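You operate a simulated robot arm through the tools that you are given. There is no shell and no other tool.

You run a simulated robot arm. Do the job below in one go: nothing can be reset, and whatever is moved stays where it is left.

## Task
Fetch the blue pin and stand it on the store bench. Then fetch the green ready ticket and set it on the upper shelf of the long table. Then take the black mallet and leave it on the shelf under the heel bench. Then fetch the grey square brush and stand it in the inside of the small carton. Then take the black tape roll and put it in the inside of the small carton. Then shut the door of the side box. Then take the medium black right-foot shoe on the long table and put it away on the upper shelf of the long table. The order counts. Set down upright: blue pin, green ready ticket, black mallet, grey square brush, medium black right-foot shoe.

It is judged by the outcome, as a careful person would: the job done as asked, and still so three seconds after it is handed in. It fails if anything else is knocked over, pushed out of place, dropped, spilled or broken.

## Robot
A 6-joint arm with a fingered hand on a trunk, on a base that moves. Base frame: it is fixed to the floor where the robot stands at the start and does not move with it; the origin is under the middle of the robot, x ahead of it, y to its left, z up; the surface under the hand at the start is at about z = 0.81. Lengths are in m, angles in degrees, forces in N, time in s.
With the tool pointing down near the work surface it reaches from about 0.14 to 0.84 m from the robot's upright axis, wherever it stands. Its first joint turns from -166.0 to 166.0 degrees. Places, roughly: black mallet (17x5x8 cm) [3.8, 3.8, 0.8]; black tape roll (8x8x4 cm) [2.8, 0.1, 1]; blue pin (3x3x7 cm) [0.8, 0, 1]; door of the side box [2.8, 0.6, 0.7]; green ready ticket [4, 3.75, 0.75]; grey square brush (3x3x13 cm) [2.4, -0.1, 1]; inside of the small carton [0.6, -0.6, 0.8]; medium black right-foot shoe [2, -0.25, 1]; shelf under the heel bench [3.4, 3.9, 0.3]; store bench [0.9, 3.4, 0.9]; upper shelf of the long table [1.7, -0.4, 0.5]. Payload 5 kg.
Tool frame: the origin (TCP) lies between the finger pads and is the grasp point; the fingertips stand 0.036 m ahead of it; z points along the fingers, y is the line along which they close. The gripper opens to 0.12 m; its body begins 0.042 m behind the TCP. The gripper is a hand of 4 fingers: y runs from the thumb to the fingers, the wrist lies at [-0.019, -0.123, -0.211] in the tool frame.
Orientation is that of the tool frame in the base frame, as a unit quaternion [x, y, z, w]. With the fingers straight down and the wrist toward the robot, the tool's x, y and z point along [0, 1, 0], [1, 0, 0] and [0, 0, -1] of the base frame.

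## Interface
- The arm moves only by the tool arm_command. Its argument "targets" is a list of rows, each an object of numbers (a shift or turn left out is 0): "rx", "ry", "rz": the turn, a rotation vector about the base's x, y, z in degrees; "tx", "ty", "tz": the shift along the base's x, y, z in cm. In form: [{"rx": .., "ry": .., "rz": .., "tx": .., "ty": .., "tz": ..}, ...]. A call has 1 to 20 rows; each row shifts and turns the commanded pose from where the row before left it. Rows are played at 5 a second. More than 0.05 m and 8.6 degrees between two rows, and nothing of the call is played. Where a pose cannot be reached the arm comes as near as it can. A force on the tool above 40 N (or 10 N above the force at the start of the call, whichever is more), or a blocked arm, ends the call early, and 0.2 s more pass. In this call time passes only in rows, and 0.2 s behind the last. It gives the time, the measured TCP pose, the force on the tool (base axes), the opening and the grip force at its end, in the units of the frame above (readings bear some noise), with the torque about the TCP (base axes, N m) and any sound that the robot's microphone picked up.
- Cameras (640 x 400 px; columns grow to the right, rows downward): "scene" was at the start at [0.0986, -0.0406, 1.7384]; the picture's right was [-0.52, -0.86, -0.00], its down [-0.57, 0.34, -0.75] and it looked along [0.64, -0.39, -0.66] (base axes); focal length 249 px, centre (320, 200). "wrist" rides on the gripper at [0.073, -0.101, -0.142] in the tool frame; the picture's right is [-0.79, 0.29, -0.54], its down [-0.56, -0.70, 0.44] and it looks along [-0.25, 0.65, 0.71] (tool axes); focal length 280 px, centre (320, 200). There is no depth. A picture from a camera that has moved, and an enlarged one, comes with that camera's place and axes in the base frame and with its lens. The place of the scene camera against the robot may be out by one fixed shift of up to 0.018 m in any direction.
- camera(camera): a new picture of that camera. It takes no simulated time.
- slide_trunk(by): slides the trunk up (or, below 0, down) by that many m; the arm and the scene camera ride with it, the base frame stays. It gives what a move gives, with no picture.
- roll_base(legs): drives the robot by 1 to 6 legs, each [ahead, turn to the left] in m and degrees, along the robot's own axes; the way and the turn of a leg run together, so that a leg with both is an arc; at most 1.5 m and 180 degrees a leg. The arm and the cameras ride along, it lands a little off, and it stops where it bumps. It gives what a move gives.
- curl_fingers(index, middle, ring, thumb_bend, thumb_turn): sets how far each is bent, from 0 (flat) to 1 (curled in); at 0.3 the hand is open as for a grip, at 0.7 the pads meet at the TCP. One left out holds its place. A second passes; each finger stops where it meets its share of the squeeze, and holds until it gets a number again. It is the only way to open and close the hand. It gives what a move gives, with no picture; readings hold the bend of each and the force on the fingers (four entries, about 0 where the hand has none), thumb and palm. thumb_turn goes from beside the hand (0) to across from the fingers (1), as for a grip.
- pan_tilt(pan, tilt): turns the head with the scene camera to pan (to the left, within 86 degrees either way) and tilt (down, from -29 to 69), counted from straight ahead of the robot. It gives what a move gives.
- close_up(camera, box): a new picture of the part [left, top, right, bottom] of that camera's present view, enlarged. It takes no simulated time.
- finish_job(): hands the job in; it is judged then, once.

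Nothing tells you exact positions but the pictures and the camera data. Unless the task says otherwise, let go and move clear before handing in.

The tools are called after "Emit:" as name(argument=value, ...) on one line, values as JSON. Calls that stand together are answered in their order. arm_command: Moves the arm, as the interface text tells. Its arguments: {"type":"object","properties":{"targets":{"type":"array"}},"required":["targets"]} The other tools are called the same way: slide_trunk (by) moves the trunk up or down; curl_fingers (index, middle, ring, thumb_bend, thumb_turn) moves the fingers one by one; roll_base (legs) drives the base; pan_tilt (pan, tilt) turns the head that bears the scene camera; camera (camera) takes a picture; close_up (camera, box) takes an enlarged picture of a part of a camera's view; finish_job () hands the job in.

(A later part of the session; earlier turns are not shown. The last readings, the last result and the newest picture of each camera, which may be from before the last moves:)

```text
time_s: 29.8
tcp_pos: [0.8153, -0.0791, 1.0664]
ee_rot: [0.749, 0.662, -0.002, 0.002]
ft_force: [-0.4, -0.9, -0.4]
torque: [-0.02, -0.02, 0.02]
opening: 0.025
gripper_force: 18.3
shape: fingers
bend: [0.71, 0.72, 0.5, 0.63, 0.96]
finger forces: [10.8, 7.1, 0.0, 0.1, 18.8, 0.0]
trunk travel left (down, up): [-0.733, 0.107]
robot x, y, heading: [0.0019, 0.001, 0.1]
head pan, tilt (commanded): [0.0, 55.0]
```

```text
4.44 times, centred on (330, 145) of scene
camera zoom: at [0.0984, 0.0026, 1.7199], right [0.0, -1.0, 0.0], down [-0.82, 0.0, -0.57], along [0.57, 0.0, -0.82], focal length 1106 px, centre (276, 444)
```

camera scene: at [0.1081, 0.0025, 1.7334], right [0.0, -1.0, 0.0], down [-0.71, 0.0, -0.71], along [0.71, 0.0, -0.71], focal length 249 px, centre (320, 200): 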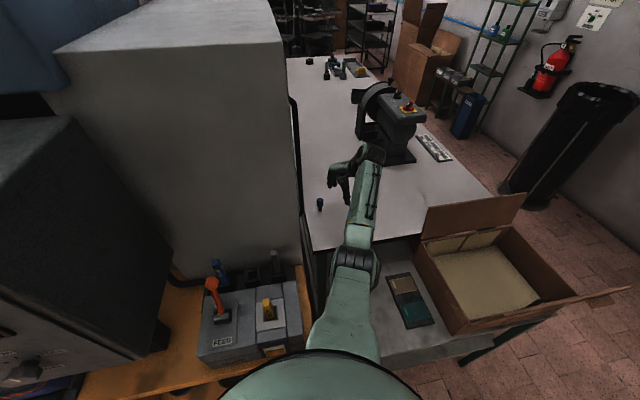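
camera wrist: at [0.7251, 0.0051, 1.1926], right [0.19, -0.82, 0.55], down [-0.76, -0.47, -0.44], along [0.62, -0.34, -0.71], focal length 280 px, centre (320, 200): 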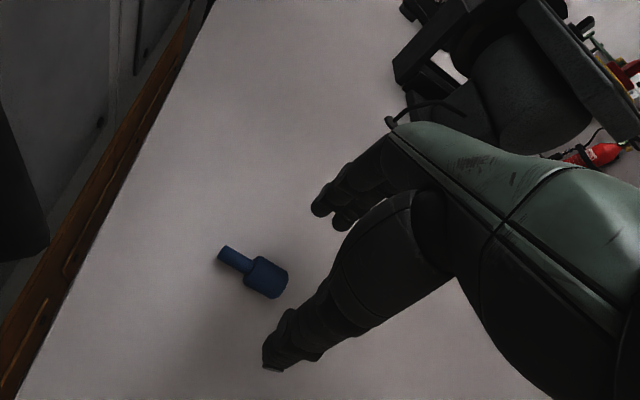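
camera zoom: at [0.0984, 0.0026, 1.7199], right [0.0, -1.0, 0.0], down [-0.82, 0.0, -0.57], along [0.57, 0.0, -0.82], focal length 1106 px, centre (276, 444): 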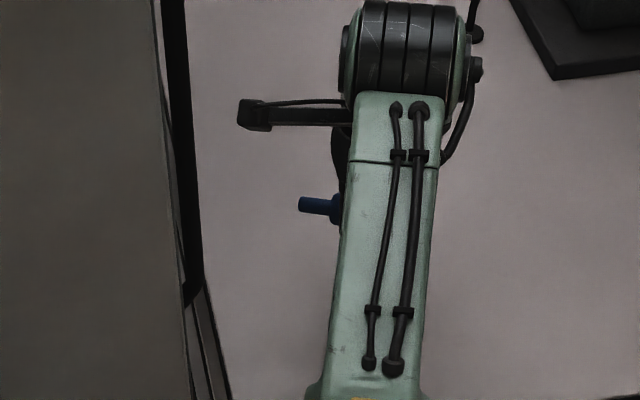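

The pin is held firmly by its head with the foot toward the index side. I lift it away from the cabinet and test whether the hand can tilt −60° sideways (the pose I would need later for standing it up).

Emit:
arm_command(targets=[{"tx": -2, "ty": -3.5, "tz": 2.5, "rz": 7}, {"tx": -2, "ty": -3.5, "tz": 2.5}, {"tx": -2, "ty": -3.5, "tz": 2.5}, {"tx": -2, "ty": -3.5, "tz": 2.5}, {"tx": -1.5, "ty": -3.5, "tz": 2}, {"rx": -7.5}, {"rx": -7.5}, {"rx": -7.5}, {"rx": -7.5}, {"rx": -7.5}, {"rx": -7.5}, {"rx": -7.5}, {"rx": -7.5}])

Emit:
camera(camera="wrist")

Emit:
camera(camera="scene")

```text
time_s: 32.6
tcp_pos: [0.7219, -0.255, 1.1888]
ee_rot: [0.611, 0.611, -0.356, 0.357]
ft_force: [0.4, -0.5, -0.5]
torque: [0.01, 0.0, -0.02]
opening: 0.0249
gripper_force: 17.9
shape: fingers
bend: [0.71, 0.73, 0.5, 0.63, 0.95]
finger forces: [10.5, 7.0, 0.1, 0.1, 18.5, 0.1]
trunk travel left (down, up): [-0.733, 0.107]
robot x, y, heading: [0.0006, 0.0026, -0.1]
head pan, tilt (commanded): [0.0, 55.0]
```

```text
taken
camera wrist: at [0.6198, -0.0957, 1.1962], right [0.29, 0.08, 0.95], down [-0.7, -0.66, 0.27], along [0.65, -0.75, -0.13], focal length 280 px, centre (320, 200)
```

wrist: 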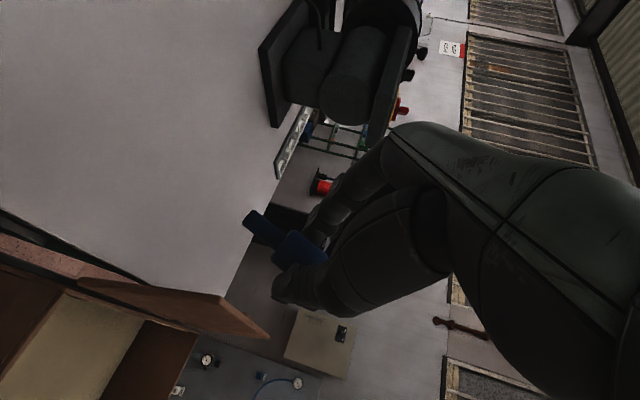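

```text
taken
camera scene: at [0.0987, 0.0029, 1.72], right [0.0, -1.0, 0.0], down [-0.82, 0.0, -0.57], along [0.57, 0.0, -0.82], focal length 249 px, centre (320, 200)
```

scene: 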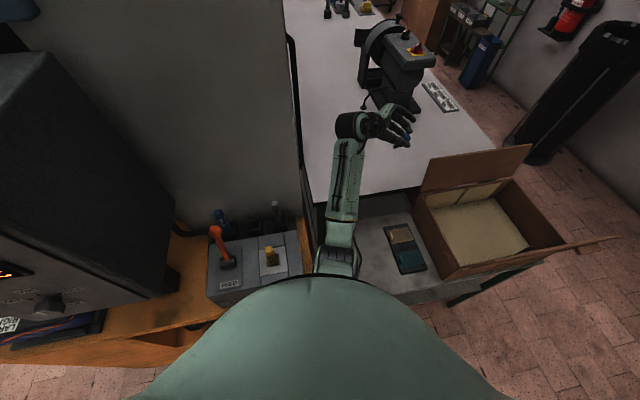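

The tilt is reachable. Now I bring the hand back to vertical and lay the pin on a free spot of the table at about (0.78, −0.20), to re-grip it with a tilted hand.

Emit:
arm_command(targets=[{"rx": 7.5, "tx": 0.8, "ty": 0.7}, {"rx": 7.5, "tx": 0.8, "ty": 0.7}, {"rx": 7.5, "tx": 0.8, "ty": 0.7}, {"rx": 7.5, "tx": 0.8, "ty": 0.7}, {"rx": 7.5, "tx": 0.8, "ty": 0.7}, {"rx": 7.5, "tx": 0.8, "ty": 0.7}, {"rx": 7.5, "tx": 0.8, "ty": 0.7}, {"rx": 7.5}, {"tz": -4}, {"tz": -4}, {"tz": -4}, {"tz": -4}, {"tz": -2.5}])

Emit:
camera(camera="wrist")

Emit:
camera(camera="scene")

```text
time_s: 35.4
tcp_pos: [0.7776, -0.2069, 1.0028]
ee_rot: [0.707, 0.707, -0.001, 0.003]
ft_force: [-0.5, 0.3, -0.7]
torque: [-0.03, 0.01, 0.0]
opening: 0.0244
gripper_force: 15.9
shape: fingers
bend: [0.71, 0.74, 0.5, 0.65, 0.96]
finger forces: [12.9, 3.5, 0.0, 0.0, 15.1, 0.0]
trunk travel left (down, up): [-0.733, 0.107]
robot x, y, heading: [0.0038, 0.0013, -0.2]
head pan, tilt (commanded): [0.0, 55.0]
```

```text
taken
camera wrist: at [0.6753, -0.1335, 1.1459], right [0.29, -0.79, 0.55], down [-0.7, -0.56, -0.44], along [0.65, -0.26, -0.71], focal length 280 px, centre (320, 200)
```

wrist: 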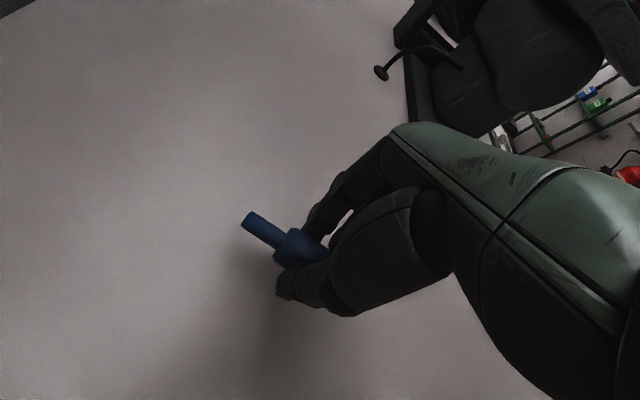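

```text
taken
camera scene: at [0.099, 0.0022, 1.72], right [0.0, -1.0, 0.0], down [-0.82, 0.0, -0.57], along [0.57, 0.0, -0.82], focal length 249 px, centre (320, 200)
```

scene: 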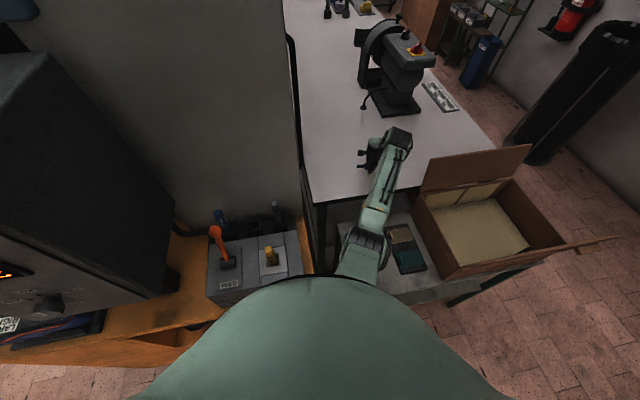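

Emit:
arm_command(targets=[{"tz": -0.8}, {"tz": -0.6}, {"tz": -0.5}, {"tz": 0}])

Emit:
close_up(camera="wrist", box=[200, 180, 440, 330])

```text
time_s: 36.4
tcp_pos: [0.778, -0.2065, 0.984]
ee_rot: [0.708, 0.706, -0.002, 0.003]
ft_force: [-0.8, -0.1, -1.1]
torque: [0.03, 0.0, -0.03]
opening: 0.0246
gripper_force: 16.0
shape: fingers
bend: [0.71, 0.74, 0.5, 0.65, 0.96]
finger forces: [12.8, 3.6, 0.0, 0.0, 15.1, 0.0]
trunk travel left (down, up): [-0.733, 0.107]
robot x, y, heading: [0.0006, -0.0009, -0.3]
head pan, tilt (commanded): [0.0, 55.0]
```

```text
2.67 times, centred on (320, 255) of wrist
camera zoom: at [0.6755, -0.133, 1.1269], right [0.29, -0.79, 0.55], down [-0.7, -0.56, -0.44], along [0.65, -0.26, -0.71], focal length 748 px, centre (320, 53)
```

zoom: 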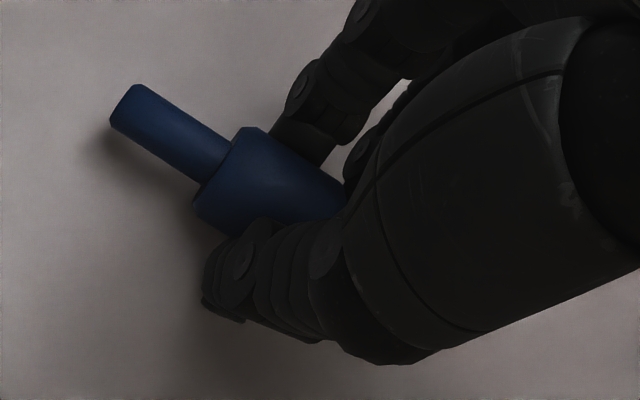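

Emit:
arm_command(targets=[{"tz": -0.3}, {"tz": -0.3}, {"tz": 0}])

Emit:
curl_fingers(index=0.55, middle=0.55, ring=0.5, thumb_bend=0.5)

Emit:
curl_fingers(index=0.4, middle=0.4, ring=0.4, thumb_bend=0.32)

Emit:
close_up(camera="wrist", box=[200, 180, 440, 330])

```text
time_s: 37.2
tcp_pos: [0.7781, -0.2058, 0.9798]
ee_rot: [0.708, 0.706, -0.001, 0.003]
ft_force: [0.3, -0.8, 4.2]
torque: [0.07, 0.08, 0.0]
opening: 0.0241
gripper_force: 17.6
shape: fingers
bend: [0.71, 0.74, 0.5, 0.65, 0.96]
finger forces: [12.8, 4.3, 0.1, 0.1, 17.6, 0.0]
trunk travel left (down, up): [-0.733, 0.107]
robot x, y, heading: [0.0035, 0.0011, 0.0]
head pan, tilt (commanded): [0.0, 55.0]
```

```text
time_s: 38.2
tcp_pos: [0.7777, -0.2063, 0.9801]
ee_rot: [0.708, 0.706, -0.001, 0.003]
ft_force: [-1.7, 1.5, 12.6]
torque: [0.08, -0.29, 0.03]
opening: 0.0531
gripper_force: 6.0
shape: fingers
bend: [0.57, 0.56, 0.5, 0.5, 0.97]
finger forces: [7.9, 4.4, 0.1, 0.0, 0.0, 0.0]
trunk travel left (down, up): [-0.733, 0.107]
robot x, y, heading: [-0.0004, 0.0014, 0.0]
head pan, tilt (commanded): [0.0, 55.0]
```

```text
time_s: 39.2
tcp_pos: [0.7753, -0.2065, 0.9797]
ee_rot: [0.708, 0.706, -0.002, 0.003]
ft_force: [-3.3, -0.4, 9.0]
torque: [-0.1, -0.28, -0.04]
opening: 0.1054
gripper_force: 4.9
shape: fingers
bend: [0.4, 0.42, 0.4, 0.32, 0.97]
finger forces: [0.0, 8.9, 0.0, 0.0, 0.0, 0.1]
trunk travel left (down, up): [-0.733, 0.107]
robot x, y, heading: [0.004, 0.0002, -0.2]
head pan, tilt (commanded): [0.0, 55.0]
```

```text
2.67 times, centred on (320, 255) of wrist
camera zoom: at [0.6742, -0.133, 1.1219], right [0.29, -0.79, 0.55], down [-0.7, -0.56, -0.44], along [0.65, -0.26, -0.71], focal length 748 px, centre (320, 53)
```

zoom: 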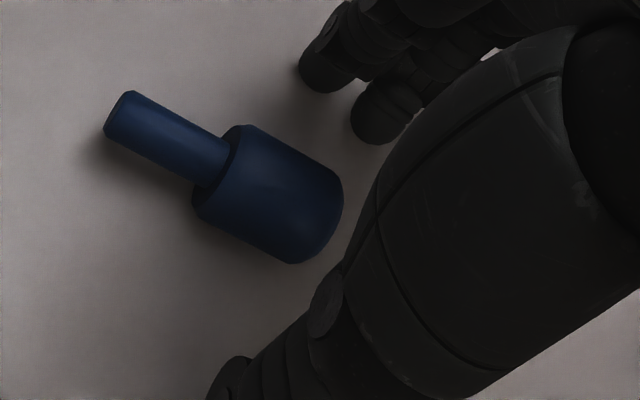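

Released; the pin lies along y with head centre near (0.774, −0.195). I raise, tilt the hand 25° and curl the ring finger out of the way for the re-grip.

Emit:
arm_command(targets=[{"tz": 2}, {"tz": 3}, {"tz": 3}, {"rx": 7}, {"rx": 6}, {"rx": 6}, {"rx": 6, "ty": -0.5}])

Emit:
curl_fingers(index=0.42, middle=0.42, ring=1.0, thumb_bend=0.35)

Emit:
camera(camera="wrist")

Emit:
close_up(camera="scene", box=[320, 100, 440, 190])

```text
time_s: 40.8
tcp_pos: [0.7789, -0.2112, 1.0579]
ee_rot: [0.691, 0.69, 0.153, -0.152]
ft_force: [-0.3, 0.0, -0.9]
torque: [0.0, 0.02, -0.02]
opening: 0.1057
gripper_force: 0.0
shape: fingers
bend: [0.4, 0.4, 0.4, 0.32, 0.97]
finger forces: [0.1, 0.1, 0.1, 0.0, 0.0, 0.0]
trunk travel left (down, up): [-0.733, 0.107]
robot x, y, heading: [-0.0009, -0.0005, 0.0]
head pan, tilt (commanded): [0.0, 55.0]
```

```text
time_s: 41.8
tcp_pos: [0.7787, -0.2107, 1.0588]
ee_rot: [0.691, 0.69, 0.151, -0.152]
ft_force: [0.1, -0.3, 0.2]
torque: [0.01, 0.02, 0.0]
opening: 0.0991
gripper_force: 0.0
shape: fingers
bend: [0.42, 0.42, 1.0, 0.35, 0.97]
finger forces: [0.1, 0.1, 0.0, 0.0, 0.0, 0.0]
trunk travel left (down, up): [-0.733, 0.107]
robot x, y, heading: [-0.0041, -0.0036, -0.1]
head pan, tilt (commanded): [0.0, 55.0]
```

```text
taken
camera wrist: at [0.6765, -0.2045, 1.2187], right [0.29, -0.94, 0.16], down [-0.7, -0.32, -0.64], along [0.65, 0.07, -0.75], focal length 280 px, centre (320, 200)
```

wrist: 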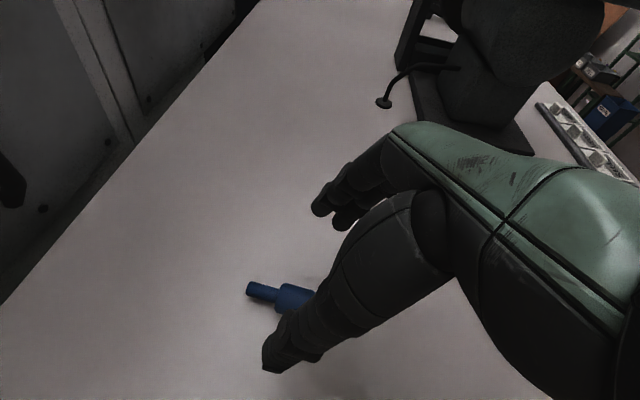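

```text
4.44 times, centred on (380, 145) of scene
camera zoom: at [0.0988, 0.0022, 1.7199], right [0.0, -1.0, 0.0], down [-0.82, 0.0, -0.57], along [0.57, 0.0, -0.82], focal length 1106 px, centre (53, 444)
```

zoom: 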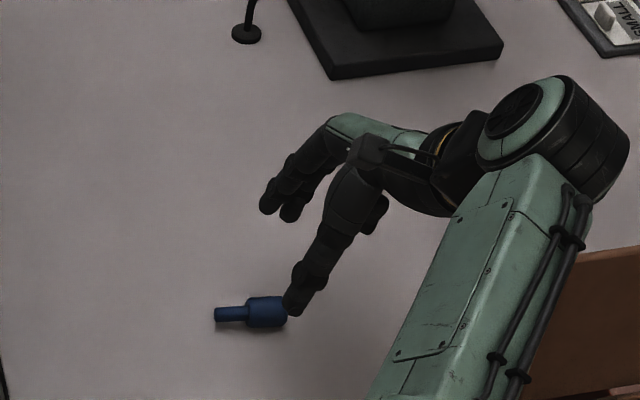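

Emit:
arm_command(targets=[{"tx": -0.2, "tz": -2.5}, {"tz": -2.5}, {"tz": -2}, {"tz": -0.5}, {"tz": 0}])

Emit:
close_up(camera="wrist", box=[200, 180, 440, 330])

Emit:
close_up(camera="scene", box=[320, 100, 440, 190])

```text
time_s: 43.0
tcp_pos: [0.7769, -0.2132, 0.9852]
ee_rot: [0.691, 0.69, 0.154, -0.15]
ft_force: [0.7, -0.5, 6.7]
torque: [-0.03, -0.32, -0.03]
opening: 0.0995
gripper_force: 3.1
shape: fingers
bend: [0.42, 0.41, 1.0, 0.35, 0.97]
finger forces: [0.0, 6.4, 0.0, 0.0, 0.0, 0.0]
trunk travel left (down, up): [-0.733, 0.107]
robot x, y, heading: [0.0003, -0.0004, -0.2]
head pan, tilt (commanded): [0.0, 55.0]
```

```text
2.67 times, centred on (320, 255) of wrist
camera zoom: at [0.6738, -0.2062, 1.1451], right [0.29, -0.94, 0.16], down [-0.7, -0.32, -0.64], along [0.66, 0.07, -0.75], focal length 748 px, centre (320, 53)
```

zoom: 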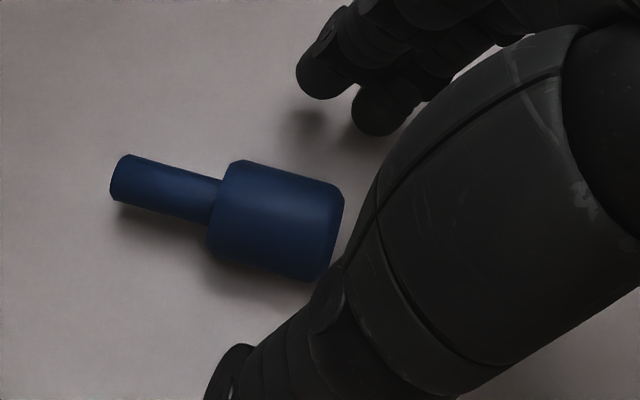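

```text
4.44 times, centred on (380, 145) of scene
camera zoom: at [0.0977, 0.0024, 1.7201], right [0.0, -1.0, 0.0], down [-0.82, 0.0, -0.57], along [0.57, 0.0, -0.82], focal length 1106 px, centre (53, 444)
```

zoom: 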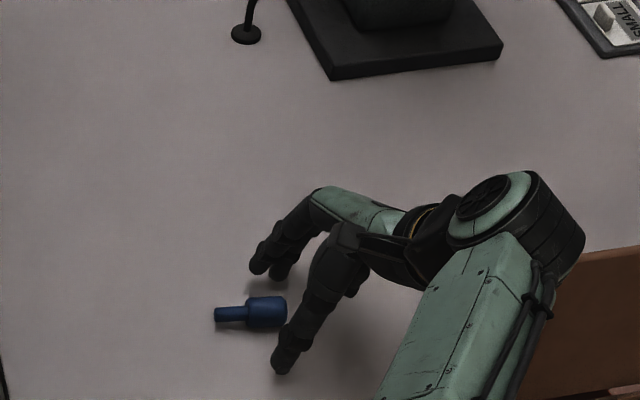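

Emit:
curl_fingers(index=0.52, middle=0.52, thumb_bend=0.47)

Emit:
arm_command(targets=[{"tz": -0.3}, {"tz": -0.2}])

Emit:
close_up(camera="wrist", box=[200, 180, 440, 330])

```text
time_s: 44.0
tcp_pos: [0.7749, -0.2128, 0.9861]
ee_rot: [0.691, 0.691, 0.152, -0.15]
ft_force: [5.2, -1.8, 15.0]
torque: [-0.09, -0.84, -0.05]
opening: 0.0662
gripper_force: 7.5
shape: fingers
bend: [0.52, 0.48, 1.0, 0.47, 0.97]
finger forces: [0.1, 14.8, 0.0, 0.1, 0.0, 0.0]
trunk travel left (down, up): [-0.733, 0.107]
robot x, y, heading: [-0.0031, 0.0003, -0.1]
head pan, tilt (commanded): [0.0, 55.0]
```

```text
time_s: 44.6
tcp_pos: [0.7763, -0.2123, 0.9844]
ee_rot: [0.691, 0.69, 0.155, -0.147]
ft_force: [5.4, -4.0, 30.3]
torque: [-0.18, -1.46, -0.15]
opening: 0.0664
gripper_force: 14.9
shape: fingers
bend: [0.52, 0.47, 1.0, 0.47, 0.97]
finger forces: [0.0, 29.5, 0.0, 0.0, 0.1, 0.1]
trunk travel left (down, up): [-0.733, 0.107]
robot x, y, heading: [-0.0008, 0.0008, -0.2]
head pan, tilt (commanded): [0.0, 55.0]
```

```text
2.67 times, centred on (320, 255) of wrist
camera zoom: at [0.6723, -0.2057, 1.1433], right [0.28, -0.94, 0.17], down [-0.69, -0.32, -0.64], along [0.66, 0.07, -0.75], focal length 748 px, centre (320, 53)
```

zoom: 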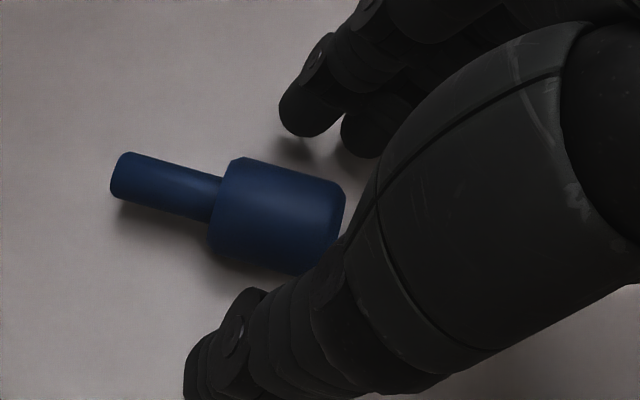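

Emit:
arm_command(targets=[{"tz": 0.4}])

Emit:
curl_fingers(index=0.66, middle=0.66, thumb_bend=0.64)

Emit:
close_up(camera="wrist", box=[200, 180, 440, 330])

Emit:
close_up(camera="scene", box=[320, 100, 440, 190])

```text
time_s: 45.0
tcp_pos: [0.7753, -0.2122, 0.9863]
ee_rot: [0.691, 0.691, 0.153, -0.149]
ft_force: [6.5, -5.3, 24.0]
torque: [-0.24, -1.28, -0.19]
opening: 0.0665
gripper_force: 11.2
shape: fingers
bend: [0.52, 0.47, 1.0, 0.47, 0.97]
finger forces: [0.0, 23.2, 0.0, 0.0, 0.1, 0.0]
trunk travel left (down, up): [-0.733, 0.107]
robot x, y, heading: [0.0033, 0.001, -0.2]
head pan, tilt (commanded): [0.0, 55.0]
```

```text
time_s: 46.0
tcp_pos: [0.7741, -0.2116, 0.9847]
ee_rot: [0.691, 0.691, 0.153, -0.149]
ft_force: [6.8, -4.9, 23.2]
torque: [-0.24, -1.29, -0.17]
opening: 0.0248
gripper_force: 13.1
shape: fingers
bend: [0.65, 0.47, 1.0, 0.62, 0.97]
finger forces: [1.6, 23.1, 0.1, 0.0, 1.8, 0.0]
trunk travel left (down, up): [-0.733, 0.107]
robot x, y, heading: [-0.0011, 0.0021, -0.1]
head pan, tilt (commanded): [0.0, 55.0]
```

```text
2.67 times, centred on (320, 255) of wrist
camera zoom: at [0.6717, -0.205, 1.1451], right [0.29, -0.94, 0.17], down [-0.7, -0.32, -0.64], along [0.66, 0.07, -0.75], focal length 748 px, centre (320, 53)
```

zoom: 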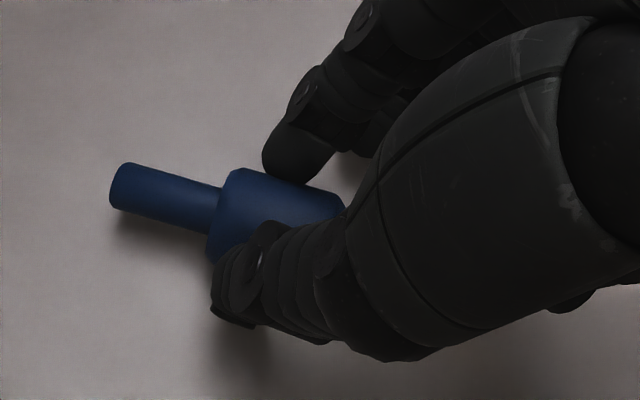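

```text
4.44 times, centred on (380, 145) of scene
camera zoom: at [0.0955, 0.0026, 1.7202], right [0.0, -1.0, 0.0], down [-0.82, 0.0, -0.58], along [0.58, 0.0, -0.82], focal length 1106 px, centre (53, 444)
```

zoom: 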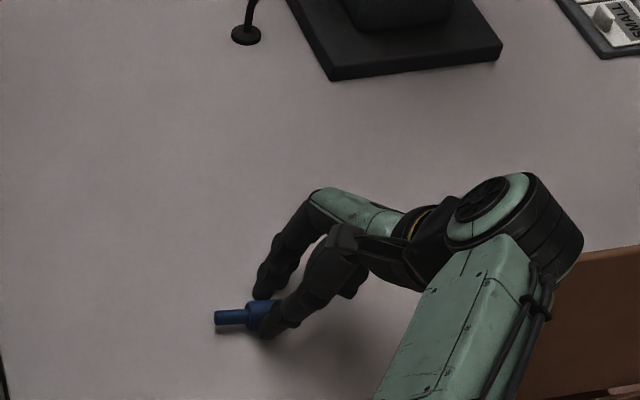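

Emit:
arm_command(targets=[{"tz": 0.3}])

Emit:
curl_fingers(index=0.74, middle=0.74, thumb_bend=0.7)

Emit:
close_up(camera="wrist", box=[200, 180, 440, 330])

```text
time_s: 46.4
tcp_pos: [0.7755, -0.2106, 0.9859]
ee_rot: [0.692, 0.69, 0.151, -0.15]
ft_force: [5.4, -3.6, 18.5]
torque: [-0.16, -1.05, -0.15]
opening: 0.0247
gripper_force: 10.9
shape: fingers
bend: [0.65, 0.47, 1.0, 0.62, 0.97]
finger forces: [1.5, 18.7, 0.1, 0.1, 1.3, 0.0]
trunk travel left (down, up): [-0.733, 0.107]
robot x, y, heading: [0.0012, 0.0011, -0.2]
head pan, tilt (commanded): [0.0, 55.0]
```

```text
time_s: 47.4
tcp_pos: [0.7743, -0.2118, 0.9835]
ee_rot: [0.692, 0.69, 0.15, -0.152]
ft_force: [0.5, -0.4, -0.1]
torque: [-0.05, -0.01, -0.01]
opening: 0.0225
gripper_force: 13.9
shape: fingers
bend: [0.73, 0.73, 1.0, 0.61, 0.95]
finger forces: [7.8, 5.6, 0.0, 0.0, 13.5, 0.0]
trunk travel left (down, up): [-0.733, 0.107]
robot x, y, heading: [0.0006, 0.002, -0.2]
head pan, tilt (commanded): [0.0, 55.0]
```

```text
2.67 times, centred on (320, 255) of wrist
camera zoom: at [0.6731, -0.2049, 1.1442], right [0.29, -0.94, 0.16], down [-0.7, -0.32, -0.63], along [0.65, 0.07, -0.76], focal length 748 px, centre (320, 53)
```

zoom: 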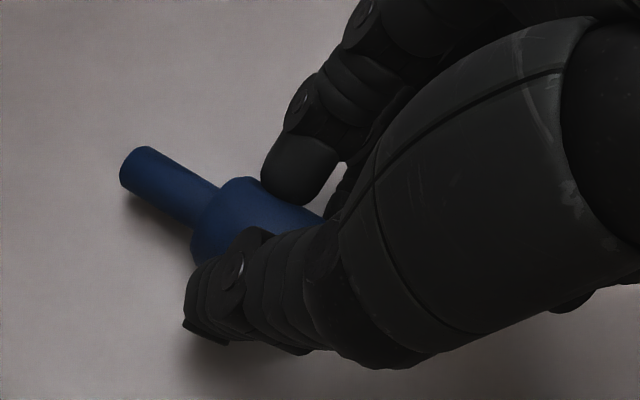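

Emit:
curl_fingers(index=0.8, middle=0.8, thumb_bend=0.75)

Emit:
arm_command(targets=[{"tz": 1}, {"tz": 2}, {"tz": 3}, {"tz": 4}, {"tz": 4}, {"tz": 4}])

Emit:
close_up(camera="wrist", box=[200, 180, 440, 330])

Emit:
close_up(camera="scene", box=[320, 80, 440, 170])

```text
time_s: 48.4
tcp_pos: [0.7744, -0.212, 0.9849]
ee_rot: [0.691, 0.69, 0.151, -0.151]
ft_force: [0.2, 0.3, 0.2]
torque: [-0.02, -0.01, -0.03]
opening: 0.0061
gripper_force: 0.1
shape: fingers
bend: [0.8, 0.8, 1.0, 0.67, 0.96]
finger forces: [0.0, 0.1, 0.0, 0.0, 0.0, 0.1]
trunk travel left (down, up): [-0.733, 0.107]
robot x, y, heading: [-0.0002, 0.0021, -0.1]
head pan, tilt (commanded): [0.0, 55.0]
```

```text
time_s: 49.8
tcp_pos: [0.7763, -0.213, 1.168]
ee_rot: [0.691, 0.69, 0.151, -0.151]
ft_force: [-0.7, 0.4, 0.2]
torque: [0.03, 0.0, -0.03]
opening: 0.006
gripper_force: 0.1
shape: fingers
bend: [0.8, 0.8, 1.0, 0.67, 0.96]
finger forces: [0.0, 0.0, 0.0, 0.0, 0.0, 0.1]
trunk travel left (down, up): [-0.733, 0.107]
robot x, y, heading: [0.0007, -0.0003, -0.1]
head pan, tilt (commanded): [0.0, 55.0]
```

```text
2.67 times, centred on (320, 255) of wrist
camera zoom: at [0.6745, -0.2062, 1.3283], right [0.29, -0.94, 0.16], down [-0.7, -0.32, -0.64], along [0.65, 0.07, -0.75], focal length 748 px, centre (320, 53)
```

zoom: 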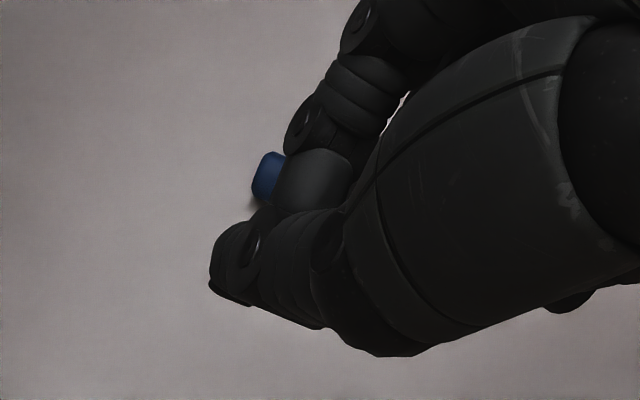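

```text
4.44 times, centred on (380, 125) of scene
camera zoom: at [0.0982, 0.0024, 1.7199], right [0.0, -1.0, 0.0], down [-0.82, 0.0, -0.57], along [0.57, 0.0, -0.82], focal length 1106 px, centre (53, 533)
```

zoom: 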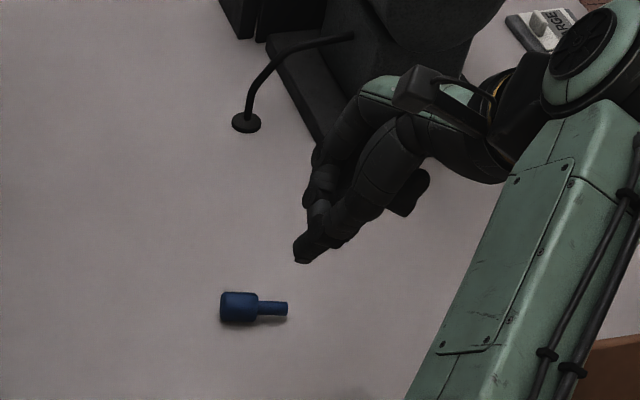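

The pin popped out of the tilted grip and now lies further away at about (0.90, −0.20), head left, foot right — just beyond reach. I check the floor space in front of the base before driving a little forward.

Emit:
pan_tilt(pan=-50, tilt=69)

Emit:
camera(camera="scene")

Emit:
pan_tilt(pan=-86, tilt=69)

Emit:
camera(camera="scene")

Emit:
pan_tilt(pan=50, tilt=69)

Emit:
camera(camera="scene")

```text
time_s: 51.0
tcp_pos: [0.7771, -0.2128, 1.167]
ee_rot: [0.691, 0.691, 0.151, -0.151]
ft_force: [-0.6, -0.6, 0.2]
torque: [0.0, -0.02, -0.03]
opening: 0.0057
gripper_force: 0.0
shape: fingers
bend: [0.8, 0.8, 1.0, 0.67, 0.96]
finger forces: [0.0, 0.0, 0.0, 0.0, 0.0, 0.1]
trunk travel left (down, up): [-0.733, 0.107]
robot x, y, heading: [-0.0032, 0.0026, -0.0]
head pan, tilt (commanded): [-50.0, 68.8]
```

```text
taken
camera scene: at [0.0625, -0.0404, 1.7045], right [-0.77, -0.64, 0.0], down [-0.6, 0.71, -0.36], along [0.23, -0.28, -0.93], focal length 249 px, centre (320, 200)
```

scene: 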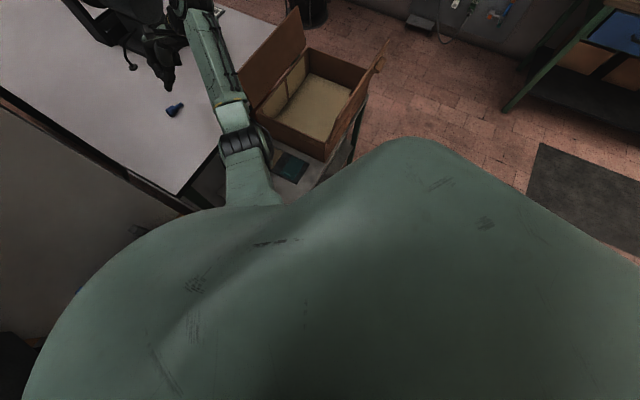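

```text
time_s: 52.0
tcp_pos: [0.7765, -0.2138, 1.1669]
ee_rot: [0.691, 0.69, 0.151, -0.151]
ft_force: [-0.6, 0.8, -0.5]
torque: [0.0, -0.02, -0.02]
opening: 0.0058
gripper_force: 0.0
shape: fingers
bend: [0.8, 0.8, 1.0, 0.67, 0.96]
finger forces: [0.1, 0.0, 0.1, 0.0, 0.0, 0.0]
trunk travel left (down, up): [-0.733, 0.107]
robot x, y, heading: [-0.0002, 0.0023, -0.1]
head pan, tilt (commanded): [-85.9, 68.8]
```

```text
taken
camera scene: at [0.0305, -0.0532, 1.7045], right [-1.0, -0.07, 0.0], down [-0.06, 0.93, -0.36], along [0.03, -0.36, -0.93], focal length 249 px, centre (320, 200)
```

scene: 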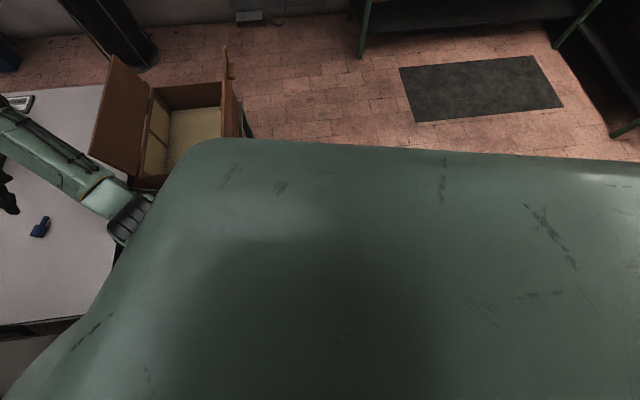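

```text
time_s: 54.2
tcp_pos: [0.7767, -0.2133, 1.167]
ee_rot: [0.691, 0.69, 0.151, -0.151]
ft_force: [-0.2, -0.3, -0.2]
torque: [-0.02, -0.01, 0.02]
opening: 0.0057
gripper_force: 0.1
shape: fingers
bend: [0.8, 0.8, 1.0, 0.67, 0.96]
finger forces: [0.1, 0.0, 0.0, 0.0, 0.1, 0.0]
trunk travel left (down, up): [-0.733, 0.107]
robot x, y, heading: [-0.0022, 0.0021, -0.2]
head pan, tilt (commanded): [50.0, 68.8]
```

```text
taken
camera scene: at [0.0627, 0.0452, 1.7045], right [0.76, -0.65, 0.0], down [-0.6, -0.71, -0.36], along [0.23, 0.28, -0.93], focal length 249 px, centre (320, 200)
```

scene: 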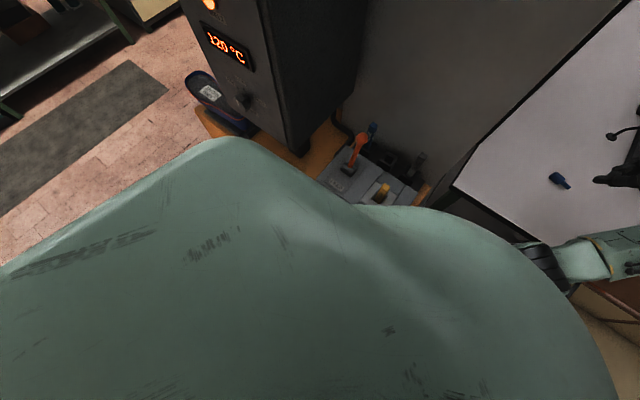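

I can't see the base's front from the head. I'll raise the arm, pull it back and tilt the wrist camera to look straight down at the gap between my base, the stand and the tables.

Emit:
arm_command(targets=[{"tz": 4, "rx": -6}, {"tz": 4, "rx": -6}, {"tz": 3, "rx": -6}, {"tz": 2, "rx": -7, "tx": -2}, {"tx": -4, "ty": 1}, {"tx": -4, "ty": 1}, {"tx": -4, "ty": 1}, {"tx": -4, "ty": 1}, {"tx": -4, "ty": 1}, {"tx": -4, "ty": 1}, {"ry": 7.5}, {"ry": 7.5}, {"ry": 7.5}, {"ry": 7.5}, {"ry": 7.5}, {"ry": 7.5}])

Emit:
camera(camera="wrist")

```text
time_s: 57.6
tcp_pos: [0.6932, -0.206, 1.1185]
ee_rot: [0.653, 0.654, -0.273, -0.268]
ft_force: [0.2, -1.0, -0.4]
torque: [0.0, 0.02, 0.03]
opening: 0.0058
gripper_force: 0.1
shape: fingers
bend: [0.8, 0.8, 1.0, 0.67, 0.96]
finger forces: [0.0, 0.0, 0.0, 0.0, 0.1, 0.0]
out of reach, approached as far as the arm can: row 6, 7, 8, 9, 10, 11, 12, 13, 14, 15
trunk travel left (down, up): [-0.733, 0.107]
robot x, y, heading: [0.0041, -0.0004, -0.1]
head pan, tilt (commanded): [50.0, 68.8]
```

```text
taken
camera wrist: at [0.721, -0.1331, 1.2905], right [0.59, -0.79, 0.18], down [-0.81, -0.56, 0.19], along [-0.04, -0.26, -0.97], focal length 280 px, centre (320, 200)
```

wrist: 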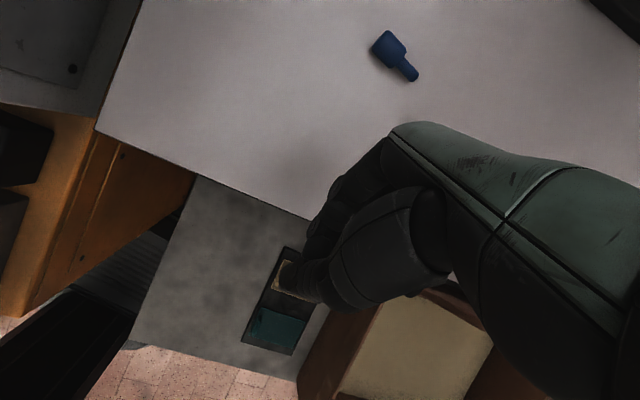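

Emit:
close_up(camera="wrist", box=[0, 160, 320, 400])

```text
1.67 times, centred on (160, 280) of wrist
camera zoom: at [0.721, -0.1331, 1.2905], right [0.59, -0.79, 0.18], down [-0.81, -0.56, 0.19], along [-0.04, -0.26, -0.97], focal length 467 px, centre (587, 67)
```

zoom: 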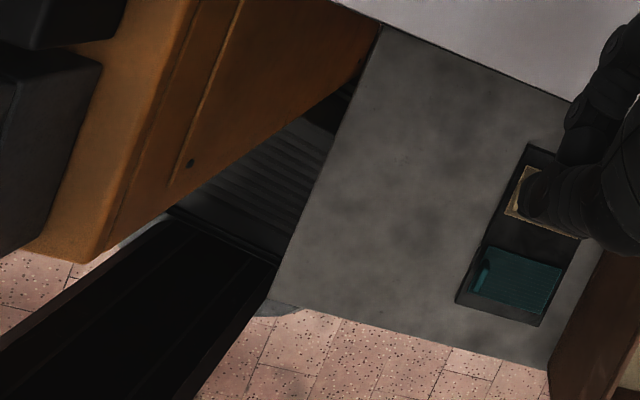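

The base's front deck reaches close to the stand's legs, so driving forward is risky. Instead I'll lean the hand forward and hook the pin gently back toward me with the fingertips. First I turn the hand forward and move the thumb aside.

Emit:
arm_command(targets=[{"ry": -7.5, "tz": 1}, {"ry": -7.5, "tz": 1}, {"ry": -7.5, "tz": 1}, {"ry": -7.5, "tz": 1}, {"ry": -7.5, "tz": 1}, {"ry": -7.5}, {"ry": -7.5}, {"ry": -7.5}, {"ry": -7.5}, {"ry": -7.5}, {"ry": -7.5}, {"ry": -7.5}])

Emit:
curl_fingers(index=0.45, middle=0.45, ring=0.45, thumb_bend=0.0, thumb_turn=0.0)

Emit:
pan_tilt(pan=-10, tilt=45)

Emit:
camera(camera="wrist")

Emit:
camera(camera="scene")

```text
time_s: 60.2
tcp_pos: [0.6951, -0.2083, 1.1674]
ee_rot: [0.654, 0.651, 0.27, 0.274]
ft_force: [0.6, 0.0, -0.7]
torque: [0.0, 0.02, -0.01]
opening: 0.0056
gripper_force: 0.0
shape: fingers
bend: [0.8, 0.8, 1.0, 0.67, 0.96]
finger forces: [0.0, 0.0, 0.0, 0.0, 0.0, 0.1]
out of reach, approached as far as the arm can: row 1
trunk travel left (down, up): [-0.733, 0.107]
robot x, y, heading: [-0.0004, -0.0008, -0.2]
head pan, tilt (commanded): [50.0, 68.8]
```

```text
time_s: 61.2
tcp_pos: [0.6959, -0.2087, 1.1667]
ee_rot: [0.655, 0.652, 0.268, 0.272]
ft_force: [0.5, 1.1, -0.3]
torque: [0.01, -0.01, 0.01]
opening: 0.1804
gripper_force: 0.0
shape: fingers
bend: [0.45, 0.45, 0.45, 0.0, 0.0]
finger forces: [0.1, 0.0, 0.0, 0.0, 0.0, 0.0]
trunk travel left (down, up): [-0.733, 0.107]
robot x, y, heading: [0.001, -0.0003, -0.1]
head pan, tilt (commanded): [50.0, 68.8]
```

```text
time_s: 62.5
tcp_pos: [0.6959, -0.2076, 1.1654]
ee_rot: [0.655, 0.652, 0.269, 0.272]
ft_force: [-0.8, -0.3, 0.1]
torque: [0.0, -0.02, 0.02]
opening: 0.1806
gripper_force: 0.1
shape: fingers
bend: [0.45, 0.45, 0.45, 0.0, 0.0]
finger forces: [0.1, 0.0, 0.1, 0.0, 0.1, 0.0]
trunk travel left (down, up): [-0.733, 0.107]
robot x, y, heading: [0.0004, -0.0003, 0.1]
head pan, tilt (commanded): [-10.0, 45.0]
```

```text
taken
camera wrist: at [0.5231, -0.1349, 1.1953], right [-0.18, -0.79, 0.59], down [-0.18, -0.56, -0.81], along [0.97, -0.26, -0.04], focal length 280 px, centre (320, 200)
```

wrist: 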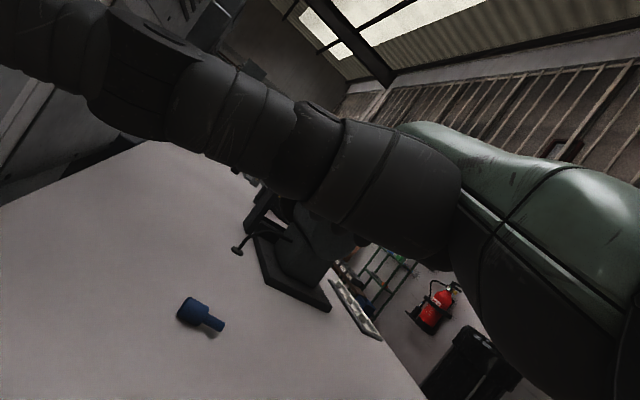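

```text
taken
camera scene: at [0.1066, -0.0116, 1.7333], right [-0.18, -0.98, 0.0], down [-0.7, 0.12, -0.71], along [0.7, -0.12, -0.71], focal length 249 px, centre (320, 200)
```

scene: 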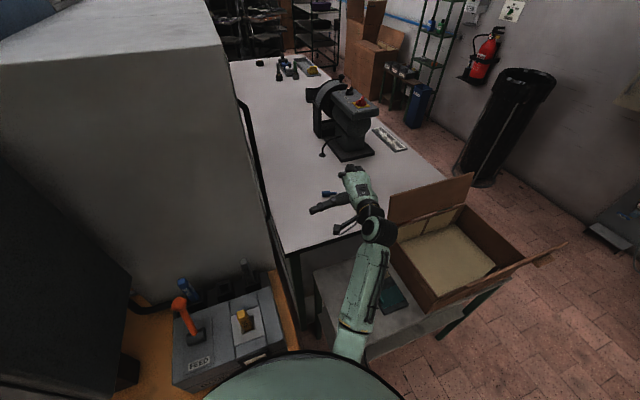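

Thumb is aside. I lean a bit less (30°), bend the fingers into a hook and move over and beyond the pin.

Emit:
curl_fingers(index=0.6, middle=0.6, ring=0.6)

Emit:
arm_command(targets=[{"ry": 7.5, "tx": 3.5}, {"ry": 7.5, "tx": 3.5}, {"tx": 3.5, "tz": -1}, {"tx": 3.5, "tz": -1, "ty": 0.5}, {"tx": 3.5, "tz": -2, "ty": 0.5}, {"tx": 3.5, "tz": -2}, {"tx": 0.8, "tz": -2}])

Emit:
camera(camera="wrist")

Emit:
close_up(camera="scene", box=[260, 120, 420, 240])

```text
time_s: 63.5
tcp_pos: [0.6961, -0.2085, 1.1655]
ee_rot: [0.655, 0.652, 0.269, 0.272]
ft_force: [-0.3, 0.1, 1.1]
torque: [0.01, 0.01, 0.0]
opening: 0.1699
gripper_force: 0.1
shape: fingers
bend: [0.6, 0.6, 0.6, 0.0, 0.0]
finger forces: [0.1, 0.0, 0.0, 0.0, 0.0, 0.0]
trunk travel left (down, up): [-0.733, 0.107]
robot x, y, heading: [0.0034, 0.0029, -0.4]
head pan, tilt (commanded): [-10.0, 45.0]
```

```text
time_s: 65.1
tcp_pos: [0.9145, -0.1997, 1.0842]
ee_rot: [0.684, 0.682, 0.182, 0.185]
ft_force: [0.3, 0.4, 0.3]
torque: [-0.04, -0.01, -0.03]
opening: 0.1697
gripper_force: 0.1
shape: fingers
bend: [0.6, 0.6, 0.6, 0.0, 0.0]
finger forces: [0.0, 0.0, 0.0, 0.0, 0.0, 0.1]
trunk travel left (down, up): [-0.733, 0.107]
robot x, y, heading: [0.0013, -0.0002, -0.1]
head pan, tilt (commanded): [-10.0, 45.0]
```

```text
taken
camera wrist: at [0.7558, -0.126, 1.1575], right [-0.02, -0.79, 0.62], down [-0.39, -0.56, -0.73], along [0.92, -0.26, -0.29], focal length 280 px, centre (320, 200)
```

wrist: 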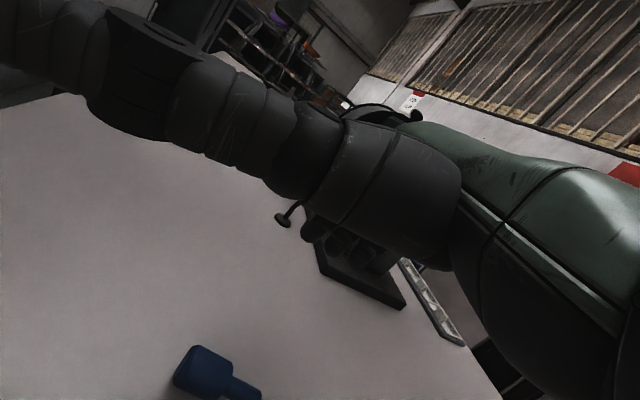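

```text
3.33 times, centred on (340, 180) of scene
camera zoom: at [0.1068, -0.0119, 1.7333], right [-0.18, -0.98, 0.0], down [-0.7, 0.12, -0.71], along [0.7, -0.12, -0.71], focal length 830 px, centre (253, 267)
```

zoom: 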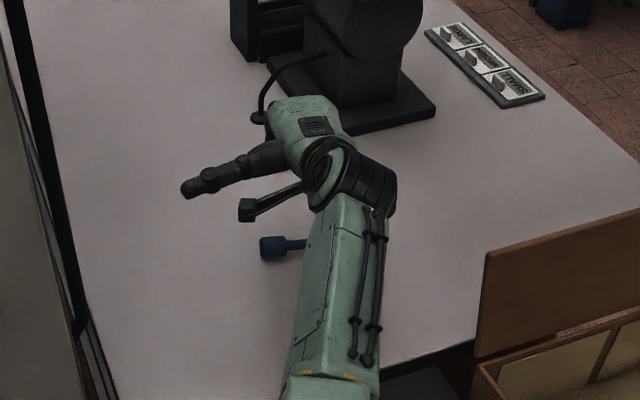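

Pin confirmed at (0.898, −0.183). I lower the hooked fingertips behind it.

Emit:
arm_command(targets=[{"tx": 0.3, "tz": -3.5}, {"tz": -3.5}, {"tz": -2}, {"tz": -1}])

Emit:
camera(camera="wrist")

Emit:
close_up(camera="scene", box=[260, 120, 420, 240])

```text
time_s: 66.1
tcp_pos: [0.9176, -0.1991, 0.9834]
ee_rot: [0.684, 0.682, 0.181, 0.185]
ft_force: [0.0, -0.6, 0.1]
torque: [0.03, 0.0, -0.03]
opening: 0.1698
gripper_force: 0.0
shape: fingers
bend: [0.6, 0.6, 0.6, 0.0, 0.0]
finger forces: [0.0, 0.1, 0.0, 0.0, 0.1, 0.1]
trunk travel left (down, up): [-0.733, 0.107]
robot x, y, heading: [0.0009, -0.0017, -0.2]
head pan, tilt (commanded): [-10.0, 45.0]
```

```text
taken
camera wrist: at [0.7573, -0.1254, 1.0576], right [-0.03, -0.79, 0.62], down [-0.39, -0.56, -0.73], along [0.92, -0.26, -0.29], focal length 280 px, centre (320, 200)
```

wrist: 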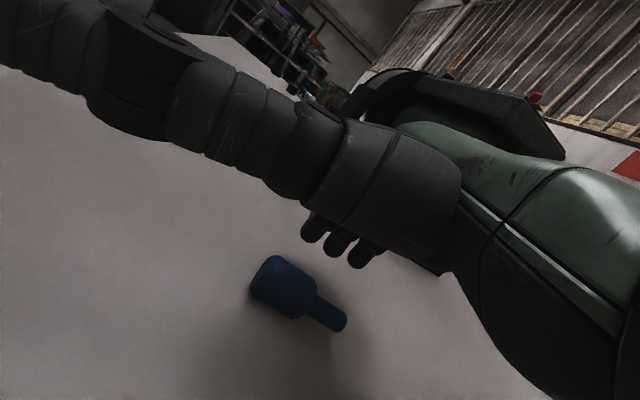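

```text
3.33 times, centred on (340, 180) of scene
camera zoom: at [0.1073, -0.0119, 1.7333], right [-0.18, -0.98, 0.0], down [-0.7, 0.12, -0.71], along [0.7, -0.12, -0.71], focal length 830 px, centre (253, 267)
```

zoom: 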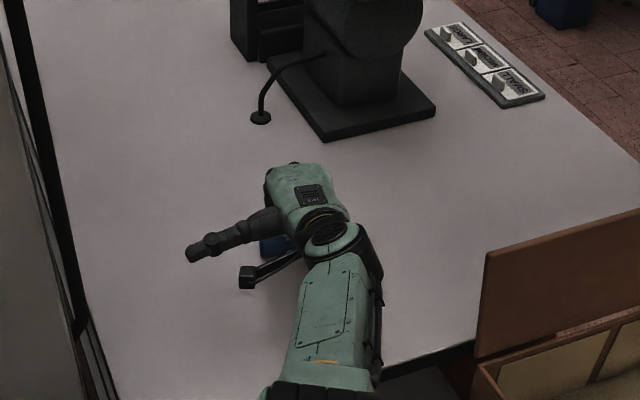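

Fingertips are behind the pin. I lower slightly and draw it slowly back toward me.

Emit:
arm_command(targets=[{"tz": -0.4}, {"tx": -0.8}, {"tx": -0.8}, {"tx": -0.8}, {"tx": -0.8}, {"tx": -0.8}, {"tx": -0.8}, {"tx": -0.8}, {"tx": -0.8}, {"tx": -0.6}, {"tx": -0.4}, {"tx": -0.2}])

Emit:
camera(camera="wrist")

```text
time_s: 68.7
tcp_pos: [0.8418, -0.1985, 0.9836]
ee_rot: [0.684, 0.682, 0.181, 0.185]
ft_force: [0.3, -0.4, 1.5]
torque: [0.03, -0.08, 0.01]
opening: 0.1706
gripper_force: 0.5
shape: fingers
bend: [0.59, 0.6, 0.6, 0.0, 0.0]
finger forces: [1.7, 0.1, 0.0, 0.0, 0.0, 0.0]
trunk travel left (down, up): [-0.733, 0.107]
robot x, y, heading: [-0.0042, -0.0006, 0.1]
head pan, tilt (commanded): [-10.0, 45.0]
```

```text
taken
camera wrist: at [0.6816, -0.1248, 1.0557], right [-0.03, -0.79, 0.62], down [-0.39, -0.56, -0.73], along [0.92, -0.26, -0.29], focal length 280 px, centre (320, 200)
```

wrist: 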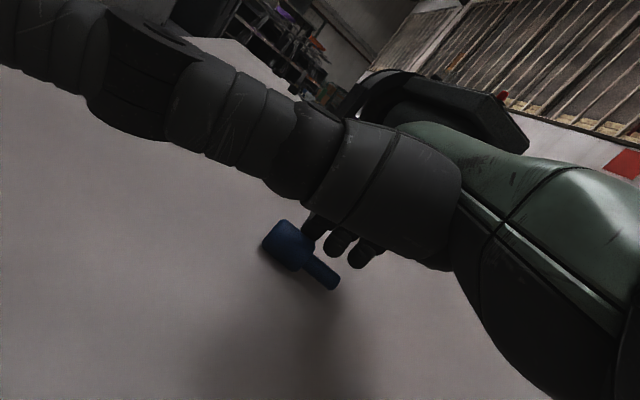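

The pin is following. I continue drawing it back.

Emit:
arm_command(targets=[{"tx": -0.7}, {"tx": -0.8}, {"tx": -0.8}, {"tx": -0.8}, {"tx": -0.8}, {"tx": -0.8}, {"tx": -0.8}, {"tx": -0.6}, {"tx": -0.5}, {"tx": -0.4}, {"tx": -0.3}, {"tx": -0.2}])

Emit:
camera(camera="wrist")

```text
time_s: 71.3
tcp_pos: [0.7652, -0.1971, 0.983]
ee_rot: [0.684, 0.682, 0.181, 0.186]
ft_force: [1.6, -0.1, 1.9]
torque: [0.0, -0.08, -0.03]
opening: 0.1707
gripper_force: 1.0
shape: fingers
bend: [0.58, 0.6, 0.6, 0.0, 0.0]
finger forces: [2.4, 0.0, 0.0, 0.0, 0.0, 0.1]
trunk travel left (down, up): [-0.733, 0.107]
robot x, y, heading: [-0.0003, -0.0021, -0.1]
head pan, tilt (commanded): [-10.0, 45.0]
```

```text
taken
camera wrist: at [0.606, -0.1245, 1.055], right [-0.02, -0.79, 0.62], down [-0.39, -0.56, -0.73], along [0.92, -0.26, -0.29], focal length 280 px, centre (320, 200)
```

wrist: 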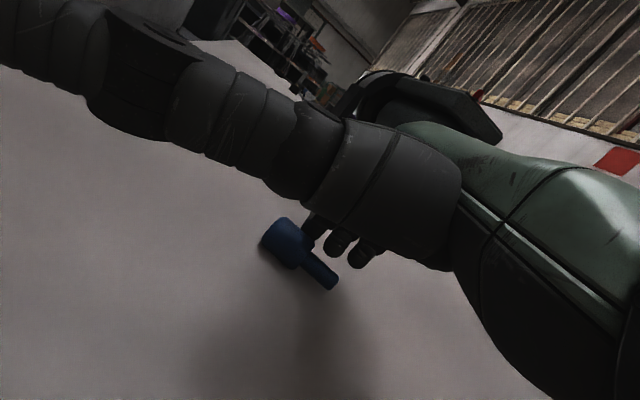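

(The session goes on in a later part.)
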